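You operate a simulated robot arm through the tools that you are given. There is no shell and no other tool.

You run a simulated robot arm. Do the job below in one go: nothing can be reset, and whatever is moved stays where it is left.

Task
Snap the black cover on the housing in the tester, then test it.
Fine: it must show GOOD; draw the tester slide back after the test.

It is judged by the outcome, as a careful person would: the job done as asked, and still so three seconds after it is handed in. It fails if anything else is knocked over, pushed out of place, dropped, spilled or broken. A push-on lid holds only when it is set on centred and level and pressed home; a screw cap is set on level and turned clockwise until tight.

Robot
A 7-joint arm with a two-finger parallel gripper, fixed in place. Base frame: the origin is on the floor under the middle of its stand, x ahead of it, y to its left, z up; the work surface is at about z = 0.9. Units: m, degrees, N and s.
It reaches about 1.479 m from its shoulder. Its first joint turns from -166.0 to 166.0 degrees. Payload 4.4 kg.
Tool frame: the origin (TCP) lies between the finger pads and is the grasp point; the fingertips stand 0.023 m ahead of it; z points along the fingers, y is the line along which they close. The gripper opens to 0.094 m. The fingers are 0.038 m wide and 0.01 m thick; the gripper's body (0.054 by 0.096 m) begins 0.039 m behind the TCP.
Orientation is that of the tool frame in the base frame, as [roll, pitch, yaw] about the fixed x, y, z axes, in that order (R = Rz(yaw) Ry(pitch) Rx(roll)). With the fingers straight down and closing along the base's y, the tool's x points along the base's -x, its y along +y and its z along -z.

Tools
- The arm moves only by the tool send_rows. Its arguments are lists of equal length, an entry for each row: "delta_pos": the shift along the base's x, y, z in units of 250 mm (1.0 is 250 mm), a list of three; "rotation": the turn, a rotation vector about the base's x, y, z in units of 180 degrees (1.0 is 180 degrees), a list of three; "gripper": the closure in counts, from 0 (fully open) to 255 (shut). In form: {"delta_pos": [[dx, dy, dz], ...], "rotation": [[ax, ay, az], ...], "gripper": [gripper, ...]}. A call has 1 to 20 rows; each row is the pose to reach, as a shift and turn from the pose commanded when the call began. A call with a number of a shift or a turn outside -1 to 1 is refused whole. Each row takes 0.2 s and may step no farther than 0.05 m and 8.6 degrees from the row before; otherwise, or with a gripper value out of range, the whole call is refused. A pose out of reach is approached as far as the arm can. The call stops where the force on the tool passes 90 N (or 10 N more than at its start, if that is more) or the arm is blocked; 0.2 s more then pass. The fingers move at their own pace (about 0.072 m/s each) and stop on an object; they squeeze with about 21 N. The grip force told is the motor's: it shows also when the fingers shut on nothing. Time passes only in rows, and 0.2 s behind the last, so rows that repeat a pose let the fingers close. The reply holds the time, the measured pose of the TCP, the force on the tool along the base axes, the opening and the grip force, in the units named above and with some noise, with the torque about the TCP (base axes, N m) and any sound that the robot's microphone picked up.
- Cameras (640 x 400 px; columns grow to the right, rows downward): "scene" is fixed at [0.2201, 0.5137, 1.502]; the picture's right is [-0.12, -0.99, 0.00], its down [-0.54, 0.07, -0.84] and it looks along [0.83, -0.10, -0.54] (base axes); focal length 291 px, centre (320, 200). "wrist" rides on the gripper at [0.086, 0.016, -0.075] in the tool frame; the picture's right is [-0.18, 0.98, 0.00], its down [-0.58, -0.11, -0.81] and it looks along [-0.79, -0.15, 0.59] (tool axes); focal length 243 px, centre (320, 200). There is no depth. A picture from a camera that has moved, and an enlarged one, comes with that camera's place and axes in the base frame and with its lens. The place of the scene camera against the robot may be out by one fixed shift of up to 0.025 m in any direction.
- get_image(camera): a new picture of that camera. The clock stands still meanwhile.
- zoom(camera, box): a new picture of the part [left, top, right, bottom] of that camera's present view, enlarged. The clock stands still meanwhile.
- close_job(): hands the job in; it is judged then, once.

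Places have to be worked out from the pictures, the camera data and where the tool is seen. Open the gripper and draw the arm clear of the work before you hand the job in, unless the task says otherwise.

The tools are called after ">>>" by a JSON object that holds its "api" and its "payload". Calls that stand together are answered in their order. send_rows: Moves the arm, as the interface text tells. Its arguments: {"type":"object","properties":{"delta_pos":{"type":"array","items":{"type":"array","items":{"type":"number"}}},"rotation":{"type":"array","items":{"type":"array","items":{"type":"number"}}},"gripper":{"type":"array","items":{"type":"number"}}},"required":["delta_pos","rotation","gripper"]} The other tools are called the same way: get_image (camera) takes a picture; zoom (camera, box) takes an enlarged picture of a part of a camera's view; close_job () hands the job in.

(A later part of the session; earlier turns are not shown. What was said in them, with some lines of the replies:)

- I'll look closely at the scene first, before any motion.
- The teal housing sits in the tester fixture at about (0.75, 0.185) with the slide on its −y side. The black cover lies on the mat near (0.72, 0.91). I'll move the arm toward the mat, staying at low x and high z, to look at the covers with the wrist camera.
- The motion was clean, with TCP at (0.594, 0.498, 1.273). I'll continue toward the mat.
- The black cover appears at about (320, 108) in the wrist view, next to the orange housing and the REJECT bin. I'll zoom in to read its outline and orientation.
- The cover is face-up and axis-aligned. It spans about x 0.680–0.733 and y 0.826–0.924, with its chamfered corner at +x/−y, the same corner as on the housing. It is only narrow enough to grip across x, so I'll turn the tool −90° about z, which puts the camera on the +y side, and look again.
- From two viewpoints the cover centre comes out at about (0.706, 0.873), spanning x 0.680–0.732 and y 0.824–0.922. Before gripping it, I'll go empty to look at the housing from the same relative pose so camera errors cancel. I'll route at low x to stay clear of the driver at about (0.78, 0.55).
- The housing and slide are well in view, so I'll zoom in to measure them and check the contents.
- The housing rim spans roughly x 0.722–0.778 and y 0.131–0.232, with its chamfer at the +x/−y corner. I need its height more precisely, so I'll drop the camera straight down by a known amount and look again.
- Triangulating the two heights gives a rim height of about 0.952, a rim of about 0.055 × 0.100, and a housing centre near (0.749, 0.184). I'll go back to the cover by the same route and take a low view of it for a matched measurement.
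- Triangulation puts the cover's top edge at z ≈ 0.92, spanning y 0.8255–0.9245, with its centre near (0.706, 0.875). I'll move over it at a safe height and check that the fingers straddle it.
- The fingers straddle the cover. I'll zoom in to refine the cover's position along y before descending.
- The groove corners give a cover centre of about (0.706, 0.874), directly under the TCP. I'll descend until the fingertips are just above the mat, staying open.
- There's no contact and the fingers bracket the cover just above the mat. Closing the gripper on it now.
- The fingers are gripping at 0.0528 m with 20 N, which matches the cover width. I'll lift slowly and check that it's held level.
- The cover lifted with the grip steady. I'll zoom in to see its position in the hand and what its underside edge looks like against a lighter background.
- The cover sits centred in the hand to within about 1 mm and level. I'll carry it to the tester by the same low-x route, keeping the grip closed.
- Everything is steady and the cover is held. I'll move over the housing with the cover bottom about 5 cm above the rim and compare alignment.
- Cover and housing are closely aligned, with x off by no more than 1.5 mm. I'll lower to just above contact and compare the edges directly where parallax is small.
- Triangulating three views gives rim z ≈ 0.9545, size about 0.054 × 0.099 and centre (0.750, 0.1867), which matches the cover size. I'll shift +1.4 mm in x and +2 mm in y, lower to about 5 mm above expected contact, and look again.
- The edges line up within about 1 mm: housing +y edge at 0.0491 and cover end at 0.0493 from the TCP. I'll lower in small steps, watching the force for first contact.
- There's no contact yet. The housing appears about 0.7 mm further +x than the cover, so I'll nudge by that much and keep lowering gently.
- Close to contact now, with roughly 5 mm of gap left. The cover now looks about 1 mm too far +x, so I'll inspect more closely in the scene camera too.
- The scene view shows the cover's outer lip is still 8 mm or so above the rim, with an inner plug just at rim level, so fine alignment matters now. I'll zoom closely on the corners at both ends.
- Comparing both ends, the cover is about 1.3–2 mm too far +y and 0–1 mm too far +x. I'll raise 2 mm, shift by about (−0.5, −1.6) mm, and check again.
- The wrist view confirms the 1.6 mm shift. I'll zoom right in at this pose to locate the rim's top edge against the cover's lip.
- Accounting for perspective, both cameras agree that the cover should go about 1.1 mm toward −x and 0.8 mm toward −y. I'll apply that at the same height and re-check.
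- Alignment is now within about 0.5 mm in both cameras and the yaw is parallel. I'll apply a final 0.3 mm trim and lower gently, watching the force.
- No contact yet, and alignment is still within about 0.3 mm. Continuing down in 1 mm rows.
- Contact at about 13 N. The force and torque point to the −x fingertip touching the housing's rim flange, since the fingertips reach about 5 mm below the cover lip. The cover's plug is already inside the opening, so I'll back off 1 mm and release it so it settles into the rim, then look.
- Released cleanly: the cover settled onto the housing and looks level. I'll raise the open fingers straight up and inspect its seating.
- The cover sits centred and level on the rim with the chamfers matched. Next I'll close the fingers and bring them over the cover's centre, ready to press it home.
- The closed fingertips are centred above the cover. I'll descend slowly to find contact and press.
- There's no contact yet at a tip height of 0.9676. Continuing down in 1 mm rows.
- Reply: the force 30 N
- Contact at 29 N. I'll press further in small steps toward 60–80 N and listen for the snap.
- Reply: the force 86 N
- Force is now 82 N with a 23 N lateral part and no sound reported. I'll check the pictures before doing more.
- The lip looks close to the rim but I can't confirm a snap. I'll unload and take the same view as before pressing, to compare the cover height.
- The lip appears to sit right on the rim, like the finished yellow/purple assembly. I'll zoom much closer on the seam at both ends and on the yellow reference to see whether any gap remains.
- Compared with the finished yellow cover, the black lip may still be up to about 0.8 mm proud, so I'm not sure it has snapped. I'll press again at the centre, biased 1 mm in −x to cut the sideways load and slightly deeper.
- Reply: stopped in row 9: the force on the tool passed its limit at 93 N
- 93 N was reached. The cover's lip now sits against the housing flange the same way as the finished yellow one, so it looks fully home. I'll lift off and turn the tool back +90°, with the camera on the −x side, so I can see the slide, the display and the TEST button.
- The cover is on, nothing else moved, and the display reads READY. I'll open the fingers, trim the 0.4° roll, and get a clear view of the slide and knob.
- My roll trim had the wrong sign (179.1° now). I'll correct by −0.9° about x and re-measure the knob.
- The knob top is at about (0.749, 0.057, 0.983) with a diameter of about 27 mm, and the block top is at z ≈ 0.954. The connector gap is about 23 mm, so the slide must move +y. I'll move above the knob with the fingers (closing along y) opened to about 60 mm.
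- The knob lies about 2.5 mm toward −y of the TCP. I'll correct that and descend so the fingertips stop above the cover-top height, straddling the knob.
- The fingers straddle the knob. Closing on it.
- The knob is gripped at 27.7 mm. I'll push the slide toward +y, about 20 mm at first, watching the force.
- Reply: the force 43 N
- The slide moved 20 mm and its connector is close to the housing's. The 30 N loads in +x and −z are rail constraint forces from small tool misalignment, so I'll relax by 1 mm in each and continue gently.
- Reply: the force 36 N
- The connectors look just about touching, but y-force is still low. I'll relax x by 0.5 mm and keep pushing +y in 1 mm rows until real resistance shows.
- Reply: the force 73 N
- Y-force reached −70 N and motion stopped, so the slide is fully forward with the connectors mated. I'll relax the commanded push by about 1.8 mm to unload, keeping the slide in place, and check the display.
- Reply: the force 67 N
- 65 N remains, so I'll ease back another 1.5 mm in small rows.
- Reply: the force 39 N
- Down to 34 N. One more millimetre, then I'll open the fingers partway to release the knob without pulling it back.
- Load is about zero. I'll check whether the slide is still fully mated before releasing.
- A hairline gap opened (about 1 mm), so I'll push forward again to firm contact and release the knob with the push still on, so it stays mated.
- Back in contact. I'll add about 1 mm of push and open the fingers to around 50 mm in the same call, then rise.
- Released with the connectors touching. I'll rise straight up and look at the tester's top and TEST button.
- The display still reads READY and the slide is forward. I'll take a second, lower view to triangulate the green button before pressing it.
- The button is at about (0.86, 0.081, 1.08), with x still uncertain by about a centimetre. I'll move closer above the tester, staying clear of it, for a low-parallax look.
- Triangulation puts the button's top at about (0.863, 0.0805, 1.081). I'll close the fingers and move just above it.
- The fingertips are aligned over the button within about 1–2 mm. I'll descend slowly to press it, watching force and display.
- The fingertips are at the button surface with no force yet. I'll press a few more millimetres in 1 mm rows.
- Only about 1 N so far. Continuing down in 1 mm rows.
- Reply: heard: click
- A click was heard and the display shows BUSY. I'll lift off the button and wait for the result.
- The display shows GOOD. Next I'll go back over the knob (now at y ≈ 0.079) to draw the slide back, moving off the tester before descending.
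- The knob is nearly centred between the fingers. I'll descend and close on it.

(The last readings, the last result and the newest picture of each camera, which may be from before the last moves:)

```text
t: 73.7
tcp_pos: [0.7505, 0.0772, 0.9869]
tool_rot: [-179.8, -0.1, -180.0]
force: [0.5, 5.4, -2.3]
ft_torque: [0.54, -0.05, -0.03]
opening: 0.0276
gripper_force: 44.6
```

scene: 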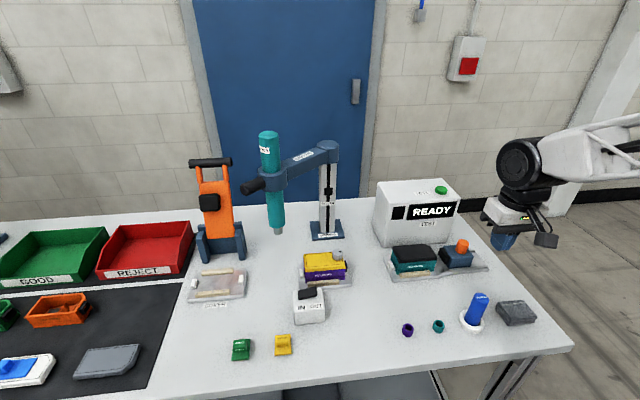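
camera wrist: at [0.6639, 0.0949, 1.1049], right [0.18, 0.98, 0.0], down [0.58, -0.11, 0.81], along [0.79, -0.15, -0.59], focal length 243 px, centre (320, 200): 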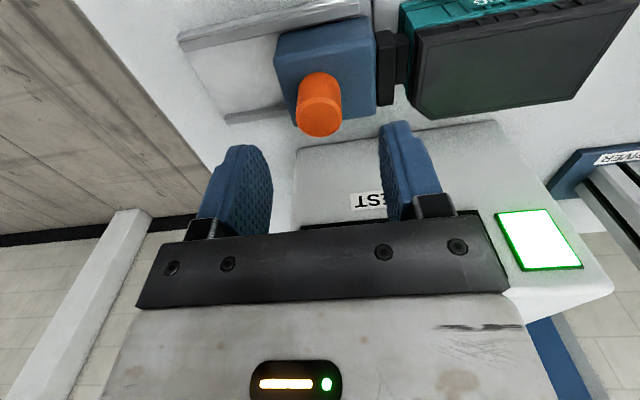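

The knob is gripped. Drawing the slide back 22 mm toward −y to where it started.

>>> {"api": "send_rows", "payload": {"delta_pos": [[0, -0.016, 0], [0, -0.032, 0], [0, -0.048, 0], [0, -0.064, 0], [0, -0.08, 0], [0, -0.09, 0]], "rotation": [[0, 0, 0], [0, 0, 0], [0, 0, 0], [0, 0, 0], [0, 0, 0], [0, 0, 0]], "gripper": [255, 255, 255, 255, 255, 255]}}

>>> {"api": "zoom", "payload": {"camera": "scene", "box": [380, 180, 480, 285]}}

```text
t: 75.1
tcp_pos: [0.7497, 0.0553, 0.9872]
tool_rot: [-179.9, -0.1, 180.0]
force: [-32.5, -2.3, 8.8]
ft_torque: [0.39, 0.26, -0.03]
opening: 0.0278
gripper_force: 45.2
```

```text
3.81 times, centred on (430, 232) of scene
camera zoom: at [0.2201, 0.5137, 1.502], right [-0.12, -0.99, 0.0], down [-0.54, 0.07, -0.84], along [0.83, -0.1, -0.54], focal length 1108 px, centre (-99, 76)
```

zoom: 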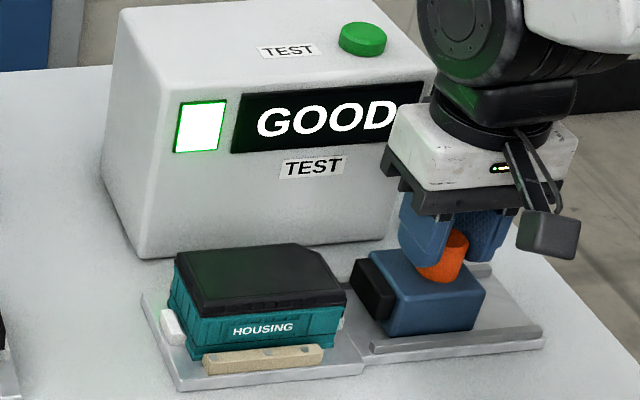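

The slide is back near its starting point and the display still says GOOD. I'll relax the sideways load and draw 2 mm further to check that it's against its back stop.

>>> {"api": "send_rows", "payload": {"delta_pos": [[-0.002, 0, -0.001], [-0.002, -0.004, -0.001], [-0.002, -0.008, -0.001]], "rotation": [[0, 0, 0], [0, 0, 0], [0, 0, 0]], "gripper": [255, 255, 255]}}

```text
t: 75.9
tcp_pos: [0.7498, 0.055, 0.9873]
tool_rot: [-179.9, -0.1, -180.0]
force: [-11.5, 18.1, -4.5]
ft_torque: [0.68, -0.27, -0.13]
opening: 0.0276
gripper_force: 44.6
```

Position held at 0.055 with +18 N, so the slide is at its back stop. I'll release the knob and rise clear.

>>> {"api": "send_rows", "payload": {"delta_pos": [[0, 0.002, 0], [0, 0.002, 0], [0, 0.002, 0], [0, 0.002, 0], [0, 0.002, 0.08], [0, 0.002, 0.2], [0, 0.002, 0.36]], "rotation": [[0, 0, 0], [0, 0, 0], [0, 0, 0], [0, 0, 0], [0, 0, 0], [0, 0, 0], [0, 0, 0]], "gripper": [255, 92, 92, 92, 92, 92, 92]}}

>>> {"api": "get_image", "payload": {"camera": "wrist"}}

>>> {"api": "zoom", "payload": {"camera": "scene", "box": [380, 180, 480, 285]}}

>>> {"api": "zoom", "payload": {"camera": "scene", "box": [390, 240, 446, 280]}}

```text
t: 77.5
tcp_pos: [0.7498, 0.0549, 1.076]
tool_rot: [-179.8, -0.1, 179.9]
force: [-0.1, 0.3, -0.1]
ft_torque: [-0.01, 0.02, -0.01]
opening: 0.0601
gripper_force: 0.0
```

```text
taken
camera wrist: at [0.6644, 0.0708, 1.1508], right [0.18, 0.98, 0.0], down [0.58, -0.11, 0.81], along [0.79, -0.15, -0.59], focal length 243 px, centre (320, 200)
```

wrist: 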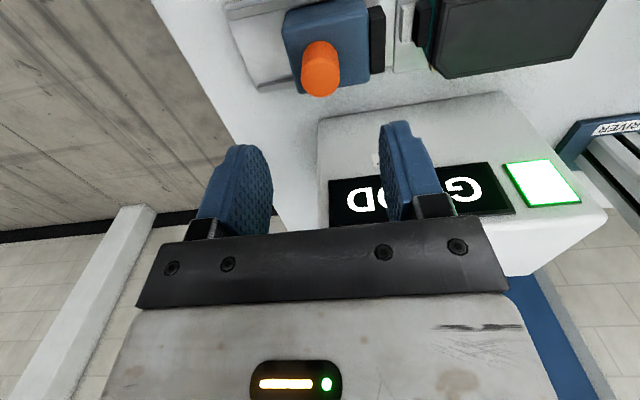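

```text
3.81 times, centred on (430, 232) of scene
camera zoom: at [0.2201, 0.5137, 1.502], right [-0.12, -0.99, 0.0], down [-0.54, 0.07, -0.84], along [0.83, -0.1, -0.54], focal length 1108 px, centre (-99, 76)
```

zoom: 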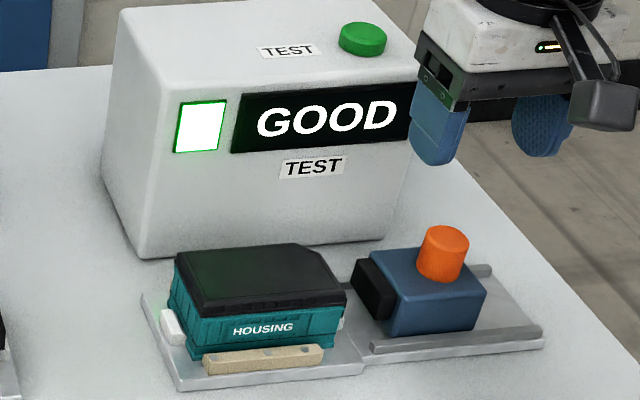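

```text
10.00 times, centred on (418, 260) of scene
camera zoom: at [0.2201, 0.5137, 1.502], right [-0.12, -0.99, 0.0], down [-0.54, 0.07, -0.84], along [0.83, -0.1, -0.54], focal length 2908 px, centre (-660, -400)
```

zoom: 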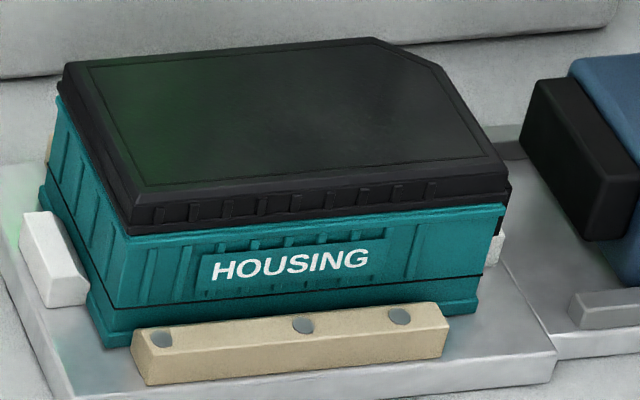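

The slide is fully back and the display still shows GOOD. The button gave an audible click but the cover press did not, so I want to confirm the cover is really latched. I'll turn the tool to close along x and view the cover again.

>>> {"api": "send_rows", "payload": {"delta_pos": [[0, 0, 0.1], [0, 0.06, 0.2], [0, 0.14, 0.22], [0, 0.22, 0.22], [0, 0.3, 0.22], [0, 0.38, 0.22], [0, 0.46, 0.22], [0, 0.54, 0.22], [0, 0.62, 0.22], [0, 0.7, 0.22], [0, 0.76, 0.22], [0, 0.82, 0.22]], "rotation": [[0, 0, 0], [0, 0, -0.04545], [0, 0, -0.0909], [0, 0, -0.13636], [0, 0, -0.1818], [0, 0, -0.22727], [0, 0, -0.2727], [0, 0, -0.31818], [0, 0, -0.3636], [0, 0, -0.40909], [0, 0, -0.45454], [0, 0, -0.5]], "gripper": [0, 0, 0, 0, 0, 0, 0, 0, 0, 0, 0, 0]}}

>>> {"api": "get_image", "payload": {"camera": "wrist"}}

>>> {"api": "zoom", "payload": {"camera": "wrist", "box": [260, 50, 400, 170]}}

```text
t: 80.1
tcp_pos: [0.7505, 0.2577, 1.1324]
tool_rot: [-179.9, -0.1, 89.9]
force: [0.4, 0.0, 0.6]
ft_torque: [0.02, -0.01, 0.0]
opening: 0.094
gripper_force: 0.1
```

```text
taken
camera wrist: at [0.7664, 0.3445, 1.2077], right [0.98, -0.19, 0.0], down [-0.11, -0.58, 0.81], along [-0.15, -0.79, -0.59], focal length 243 px, centre (320, 200)
```

wrist: 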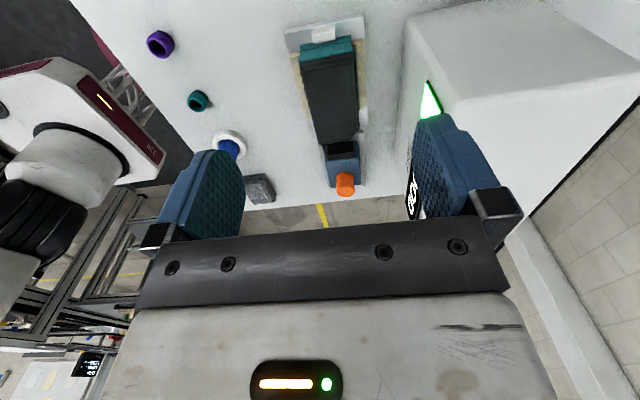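

```text
3.33 times, centred on (330, 110) of wrist
camera zoom: at [0.7664, 0.3445, 1.2077], right [0.98, -0.19, 0.0], down [-0.11, -0.58, 0.81], along [-0.15, -0.79, -0.59], focal length 809 px, centre (287, 500)
```

zoom: 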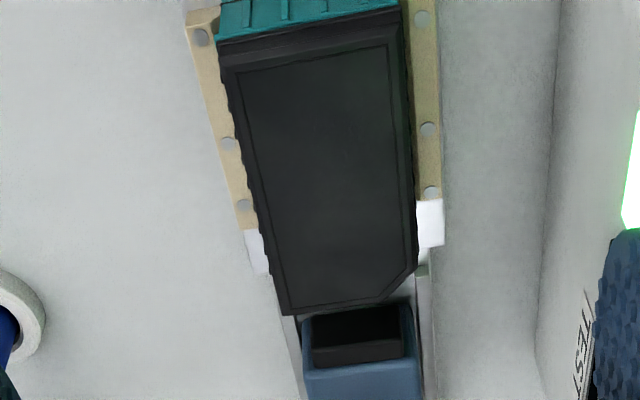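

The cover centre is at about (0.752, 0.186). I'll do a gentle check: grip only the cover's sides above the rim and lift about 2 mm to see whether the housing comes with it. First, descend open around it.

>>> {"api": "send_rows", "payload": {"delta_pos": [[0.002, -0.1, -0.06], [0.004, -0.2, -0.14], [0.006, -0.283, -0.28], [0.006, -0.283, -0.42], [0.006, -0.283, -0.52], [0.006, -0.283, -0.58], [0.006, -0.283, -0.61]], "rotation": [[0, 0, 0], [0, 0, 0], [0, 0, 0], [0, 0, 0], [0, 0, 0], [0, 0, 0], [0, 0, 0]], "gripper": [51, 51, 51, 51, 51, 51, 51]}}

>>> {"api": "get_image", "payload": {"camera": "wrist"}}

>>> {"api": "zoom", "payload": {"camera": "scene", "box": [380, 215, 456, 280]}}

```text
t: 81.7
tcp_pos: [0.7506, 0.1888, 0.9793]
tool_rot: [-179.9, -0.1, 89.9]
force: [0.4, 0.4, -0.2]
ft_torque: [-0.02, 0.01, 0.01]
opening: 0.0753
gripper_force: 0.1
```

```text
taken
camera wrist: at [0.7674, 0.2751, 1.0536], right [0.98, -0.18, 0.0], down [-0.11, -0.58, 0.81], along [-0.15, -0.79, -0.59], focal length 243 px, centre (320, 200)
```

wrist: 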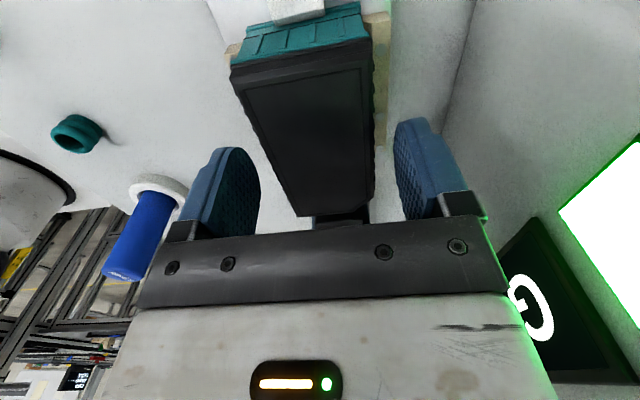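

```text
6.15 times, centred on (418, 248) of scene
camera zoom: at [0.2201, 0.5137, 1.502], right [-0.12, -0.99, 0.0], down [-0.54, 0.07, -0.84], along [0.83, -0.1, -0.54], focal length 1790 px, centre (-283, -92)
```

zoom: 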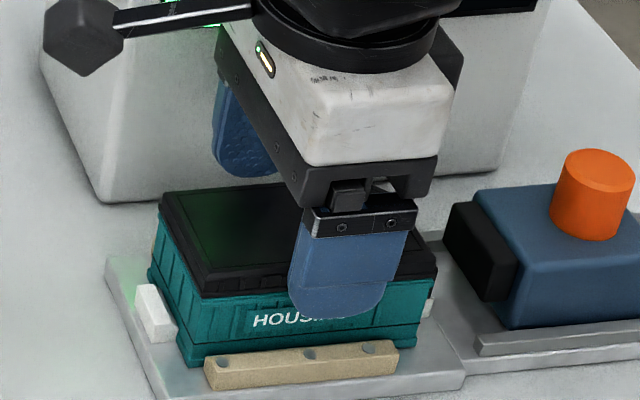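

The fingers straddle the cover with no contact. Closing on the cover's sides.

>>> {"api": "send_rows", "payload": {"delta_pos": [[0, 0, 0], [0, 0, 0], [0, 0, 0], [0, 0, 0]], "rotation": [[0, 0, 0], [0, 0, 0], [0, 0, 0], [0, 0, 0]], "gripper": [90, 110, 255, 255]}}

>>> {"api": "zoom", "payload": {"camera": "scene", "box": [390, 240, 446, 280]}}

```text
t: 82.7
tcp_pos: [0.7503, 0.1899, 0.9789]
tool_rot: [-179.9, -0.1, 90.0]
force: [0.4, -0.7, -0.8]
ft_torque: [-0.01, 0.01, -0.02]
opening: 0.0532
gripper_force: 20.8
```

```text
10.00 times, centred on (418, 260) of scene
camera zoom: at [0.2201, 0.5137, 1.502], right [-0.12, -0.99, 0.0], down [-0.54, 0.07, -0.84], along [0.83, -0.1, -0.54], focal length 2908 px, centre (-660, -400)
```

zoom: 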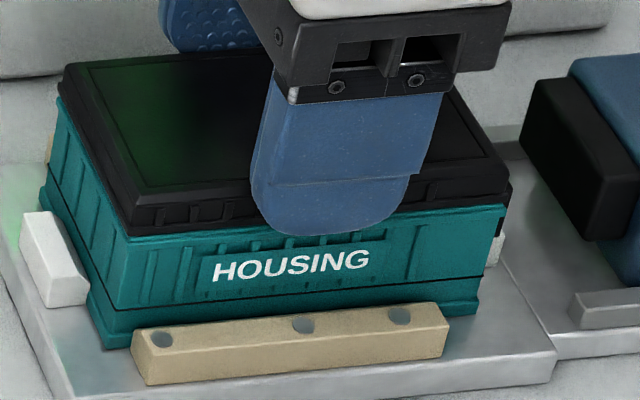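

The cover is gripped with no side load. Lifting 2 mm slowly.

>>> {"api": "send_rows", "payload": {"delta_pos": [[0, 0, 0.002], [0, 0, 0.004], [0, 0, 0.006], [0, 0, 0.008]], "rotation": [[0, 0, 0], [0, 0, 0], [0, 0, 0], [0, 0, 0]], "gripper": [255, 255, 255, 255]}}

>>> {"api": "zoom", "payload": {"camera": "scene", "box": [390, 240, 446, 280]}}

>>> {"api": "zoom", "payload": {"camera": "scene", "box": [390, 250, 414, 266]}}

```text
t: 83.7
tcp_pos: [0.7514, 0.1889, 0.9812]
tool_rot: [-179.8, -0.1, 90.0]
force: [0.2, -0.6, -2.2]
ft_torque: [0.02, 0.01, -0.05]
opening: 0.053
gripper_force: 21.2
```

```text
10.00 times, centred on (418, 260) of scene
camera zoom: at [0.2201, 0.5137, 1.502], right [-0.12, -0.99, 0.0], down [-0.54, 0.07, -0.84], along [0.83, -0.1, -0.54], focal length 2908 px, centre (-660, -400)
```

zoom: 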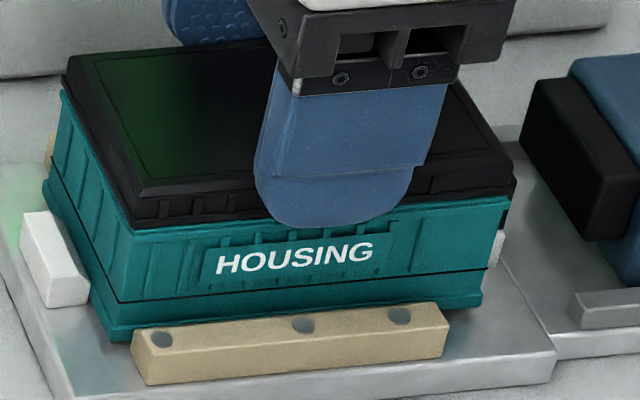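

```text
16.00 times, centred on (402, 258) of scene
camera zoom: at [0.2201, 0.5137, 1.502], right [-0.12, -0.99, 0.0], down [-0.54, 0.07, -0.84], along [0.83, -0.1, -0.54], focal length 4653 px, centre (-992, -728)
```

zoom: 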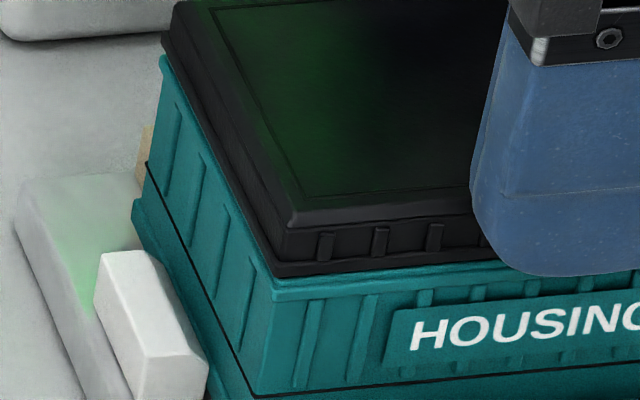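

The housing rose together with the cover (label and seam moved up, about 2 N of weight carried) and the seam didn't open, so it seems latched. I'll set it back down, then repeat with the grip 2.5 mm higher to be sure I wasn't also holding the housing flange.

>>> {"api": "send_rows", "payload": {"delta_pos": [[0, 0, -0.003], [0, 0, -0.006], [0, 0, -0.008], [0, 0, -0.008], [0, 0, -0.008], [0, 0, -0.008], [0, 0, -0.003], [0, 0, 0.003], [0, 0, 0.003]], "rotation": [[0, 0, 0], [0, 0, 0], [0, 0, 0], [0, 0, 0], [0, 0, 0], [0, 0, 0], [0, 0, 0], [0, 0, 0], [0, 0, 0]], "gripper": [255, 255, 255, 255, 90, 70, 70, 70, 70]}}

>>> {"api": "zoom", "payload": {"camera": "scene", "box": [390, 240, 446, 280]}}

```text
t: 85.7
tcp_pos: [0.7518, 0.1892, 0.9823]
tool_rot: [180.0, -0.2, 90.0]
force: [-0.4, 0.0, 0.4]
ft_torque: [0.0, 0.02, 0.01]
opening: 0.0682
gripper_force: 0.0
```

```text
10.00 times, centred on (418, 260) of scene
camera zoom: at [0.2201, 0.5137, 1.502], right [-0.12, -0.99, 0.0], down [-0.54, 0.07, -0.84], along [0.83, -0.1, -0.54], focal length 2908 px, centre (-660, -400)
```

zoom: 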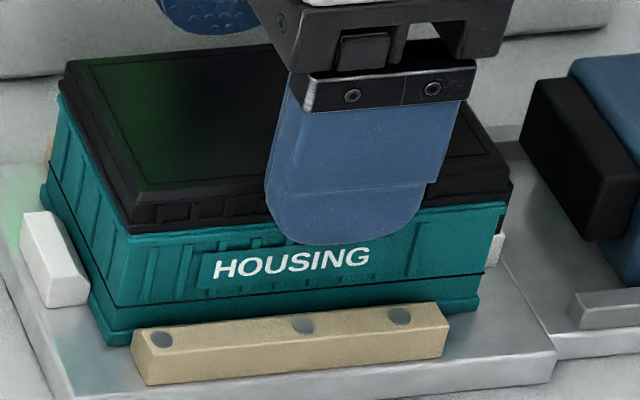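

The housing settled back to the same place. Closing at the higher grip and lifting 2 mm again.

>>> {"api": "send_rows", "payload": {"delta_pos": [[0, 0, 0], [0, 0, 0], [0, 0, 0], [0, 0, 0], [0, 0, 0.002], [0, 0, 0.004], [0, 0, 0.006], [0, 0, 0.008]], "rotation": [[0, 0, 0], [0, 0, 0], [0, 0, 0], [0, 0, 0], [0, 0, 0], [0, 0, 0], [0, 0, 0], [0, 0, 0]], "gripper": [110, 255, 255, 255, 255, 255, 255, 255]}}

>>> {"api": "zoom", "payload": {"camera": "scene", "box": [390, 240, 446, 280]}}

>>> {"api": "zoom", "payload": {"camera": "scene", "box": [390, 250, 414, 266]}}

```text
t: 87.5
tcp_pos: [0.7518, 0.1896, 0.9846]
tool_rot: [-179.9, -0.1, 90.0]
force: [-0.3, 0.2, -3.4]
ft_torque: [0.02, -0.01, 0.0]
opening: 0.0527
gripper_force: 21.2
```

```text
10.00 times, centred on (418, 260) of scene
camera zoom: at [0.2201, 0.5137, 1.502], right [-0.12, -0.99, 0.0], down [-0.54, 0.07, -0.84], along [0.83, -0.1, -0.54], focal length 2908 px, centre (-660, -400)
```

zoom: 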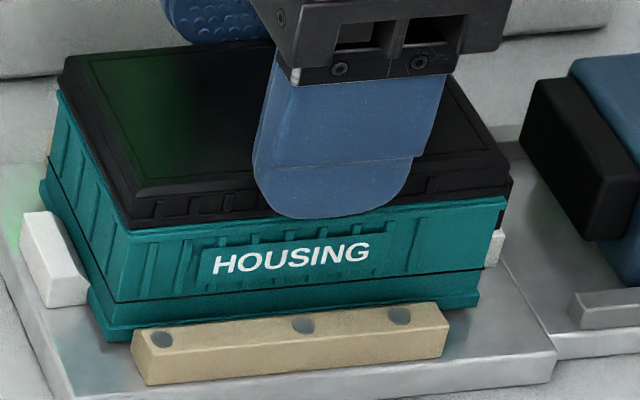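

```text
16.00 times, centred on (402, 258) of scene
camera zoom: at [0.2201, 0.5137, 1.502], right [-0.12, -0.99, 0.0], down [-0.54, 0.07, -0.84], along [0.83, -0.1, -0.54], focal length 4653 px, centre (-992, -728)
```

zoom: 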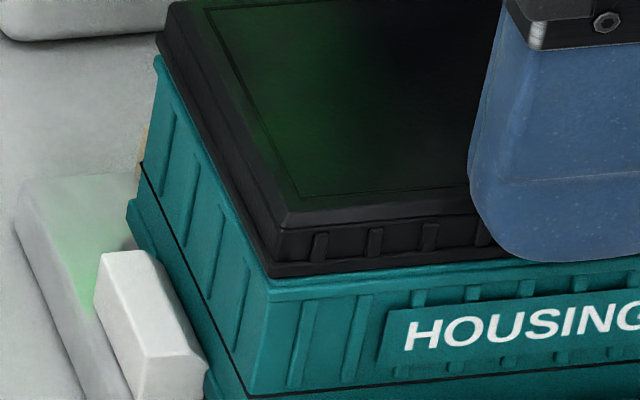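

Held higher up, the whole housing still rises with the cover, carrying about 3 N with the seam tight, so the cover is latched. I'll set it back down in the nest and release.

>>> {"api": "send_rows", "payload": {"delta_pos": [[0, 0, -0.003], [0, 0, -0.006], [0, 0, -0.009], [0, 0, -0.009], [0, 0, -0.009], [0, 0, -0.009], [0, 0, -0.009]], "rotation": [[0, 0, 0], [0, 0, 0], [0, 0, 0], [0, 0, 0], [0, 0, 0], [0, 0, 0], [0, 0, 0]], "gripper": [255, 255, 255, 255, 110, 51, 51]}}

>>> {"api": "zoom", "payload": {"camera": "scene", "box": [390, 240, 446, 280]}}

```text
t: 89.1
tcp_pos: [0.7512, 0.1873, 0.9827]
tool_rot: [-179.9, -0.1, 90.1]
force: [-0.6, -0.3, 0.1]
ft_torque: [0.0, 0.02, -0.01]
opening: 0.075
gripper_force: 0.0
```

```text
10.00 times, centred on (418, 260) of scene
camera zoom: at [0.2201, 0.5137, 1.502], right [-0.12, -0.99, 0.0], down [-0.54, 0.07, -0.84], along [0.83, -0.1, -0.54], focal length 2908 px, centre (-660, -400)
```

zoom: 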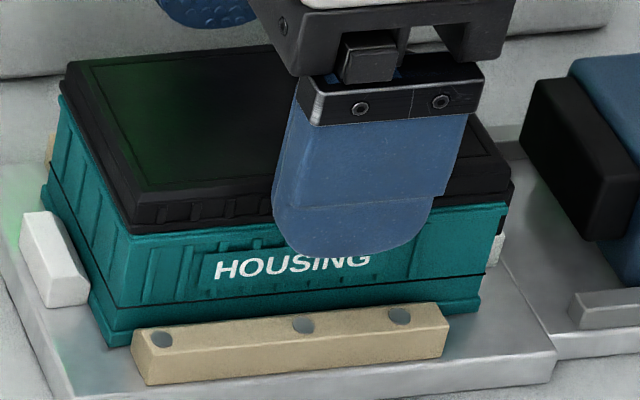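

The housing is seated back in its nest with the cover on, and the fingers are open and clear. I'll rise straight up, then draw the arm back away from the work.

>>> {"api": "send_rows", "payload": {"delta_pos": [[0, 0, 0.06], [0, 0, 0.16], [0, 0, 0.3], [0, 0, 0.46], [0, 0, 0.62], [-0.1, 0, 0.76], [-0.25, 0, 0.86], [-0.42, 0, 0.92], [-0.6, 0, 0.96], [-0.76, 0, 1.0]], "rotation": [[0, 0, 0], [0, 0, 0], [0, 0, 0], [0, 0, 0], [0, 0, 0], [0, 0, 0], [0, 0, 0], [0, 0, 0], [0, 0, 0], [0, 0, 0]], "gripper": [51, 51, 51, 0, 0, 0, 0, 0, 0, 0]}}

>>> {"api": "get_image", "payload": {"camera": "scene"}}

>>> {"api": "zoom", "payload": {"camera": "scene", "box": [370, 170, 500, 290]}}

```text
t: 91.3
tcp_pos: [0.5618, 0.1888, 1.2315]
tool_rot: [-179.7, -0.1, 90.0]
force: [-0.5, -0.4, -0.4]
ft_torque: [-0.01, 0.02, 0.03]
opening: 0.0939
gripper_force: 0.0
```

```text
taken
```

scene: 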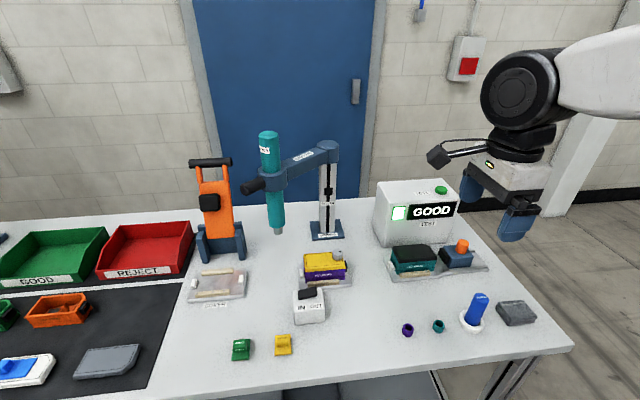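

```text
3.33 times, centred on (435, 230) of scene
camera zoom: at [0.2201, 0.5137, 1.502], right [-0.12, -0.99, 0.0], down [-0.54, 0.07, -0.84], along [0.83, -0.1, -0.54], focal length 969 px, centre (-63, 100)
```

zoom: 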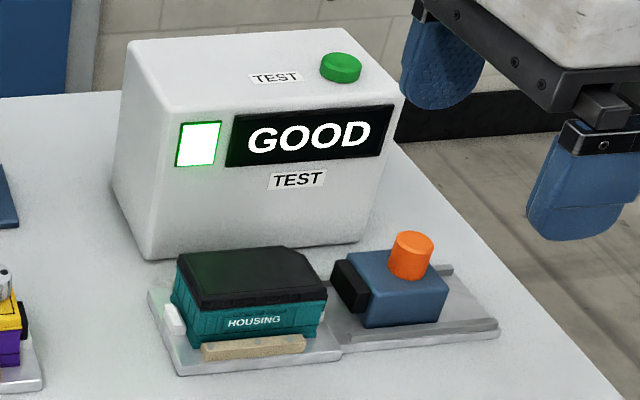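

The cover is latched and level on the teal housing, the display shows GOOD and the slide is back at its stop. The gripper is open and clear, and nothing else has moved, so I'm handing the job in.

>>> {"api": "close_job", "payload": {}}

```text
The job is handed in.
```

The black cover is on the housing in the tester, the test shows **GOOD**, and I drew the slide back to its stop afterwards.

- **Cover:** I set it on centred and level, then pressed it twice at the centre, up to 93 N. I heard no click when it seated. To check it was latched, I gripped only the cover and lifted about 2 mm, twice. The housing came up with it both times and the seam stayed tight. I then set it back in its nest.
- **Housing position:** the housing has a little play in its nest, and it shifted about 2 mm within it during pressing.
- **Test:** I pushed the slide forward until the connectors met and pressed TEST. The display went from BUSY to GOOD and stayed there after the slide was drawn back.
- **At hand-in:** the gripper was open and the arm clear of the work. The last picture showed nothing else on the bench disturbed.
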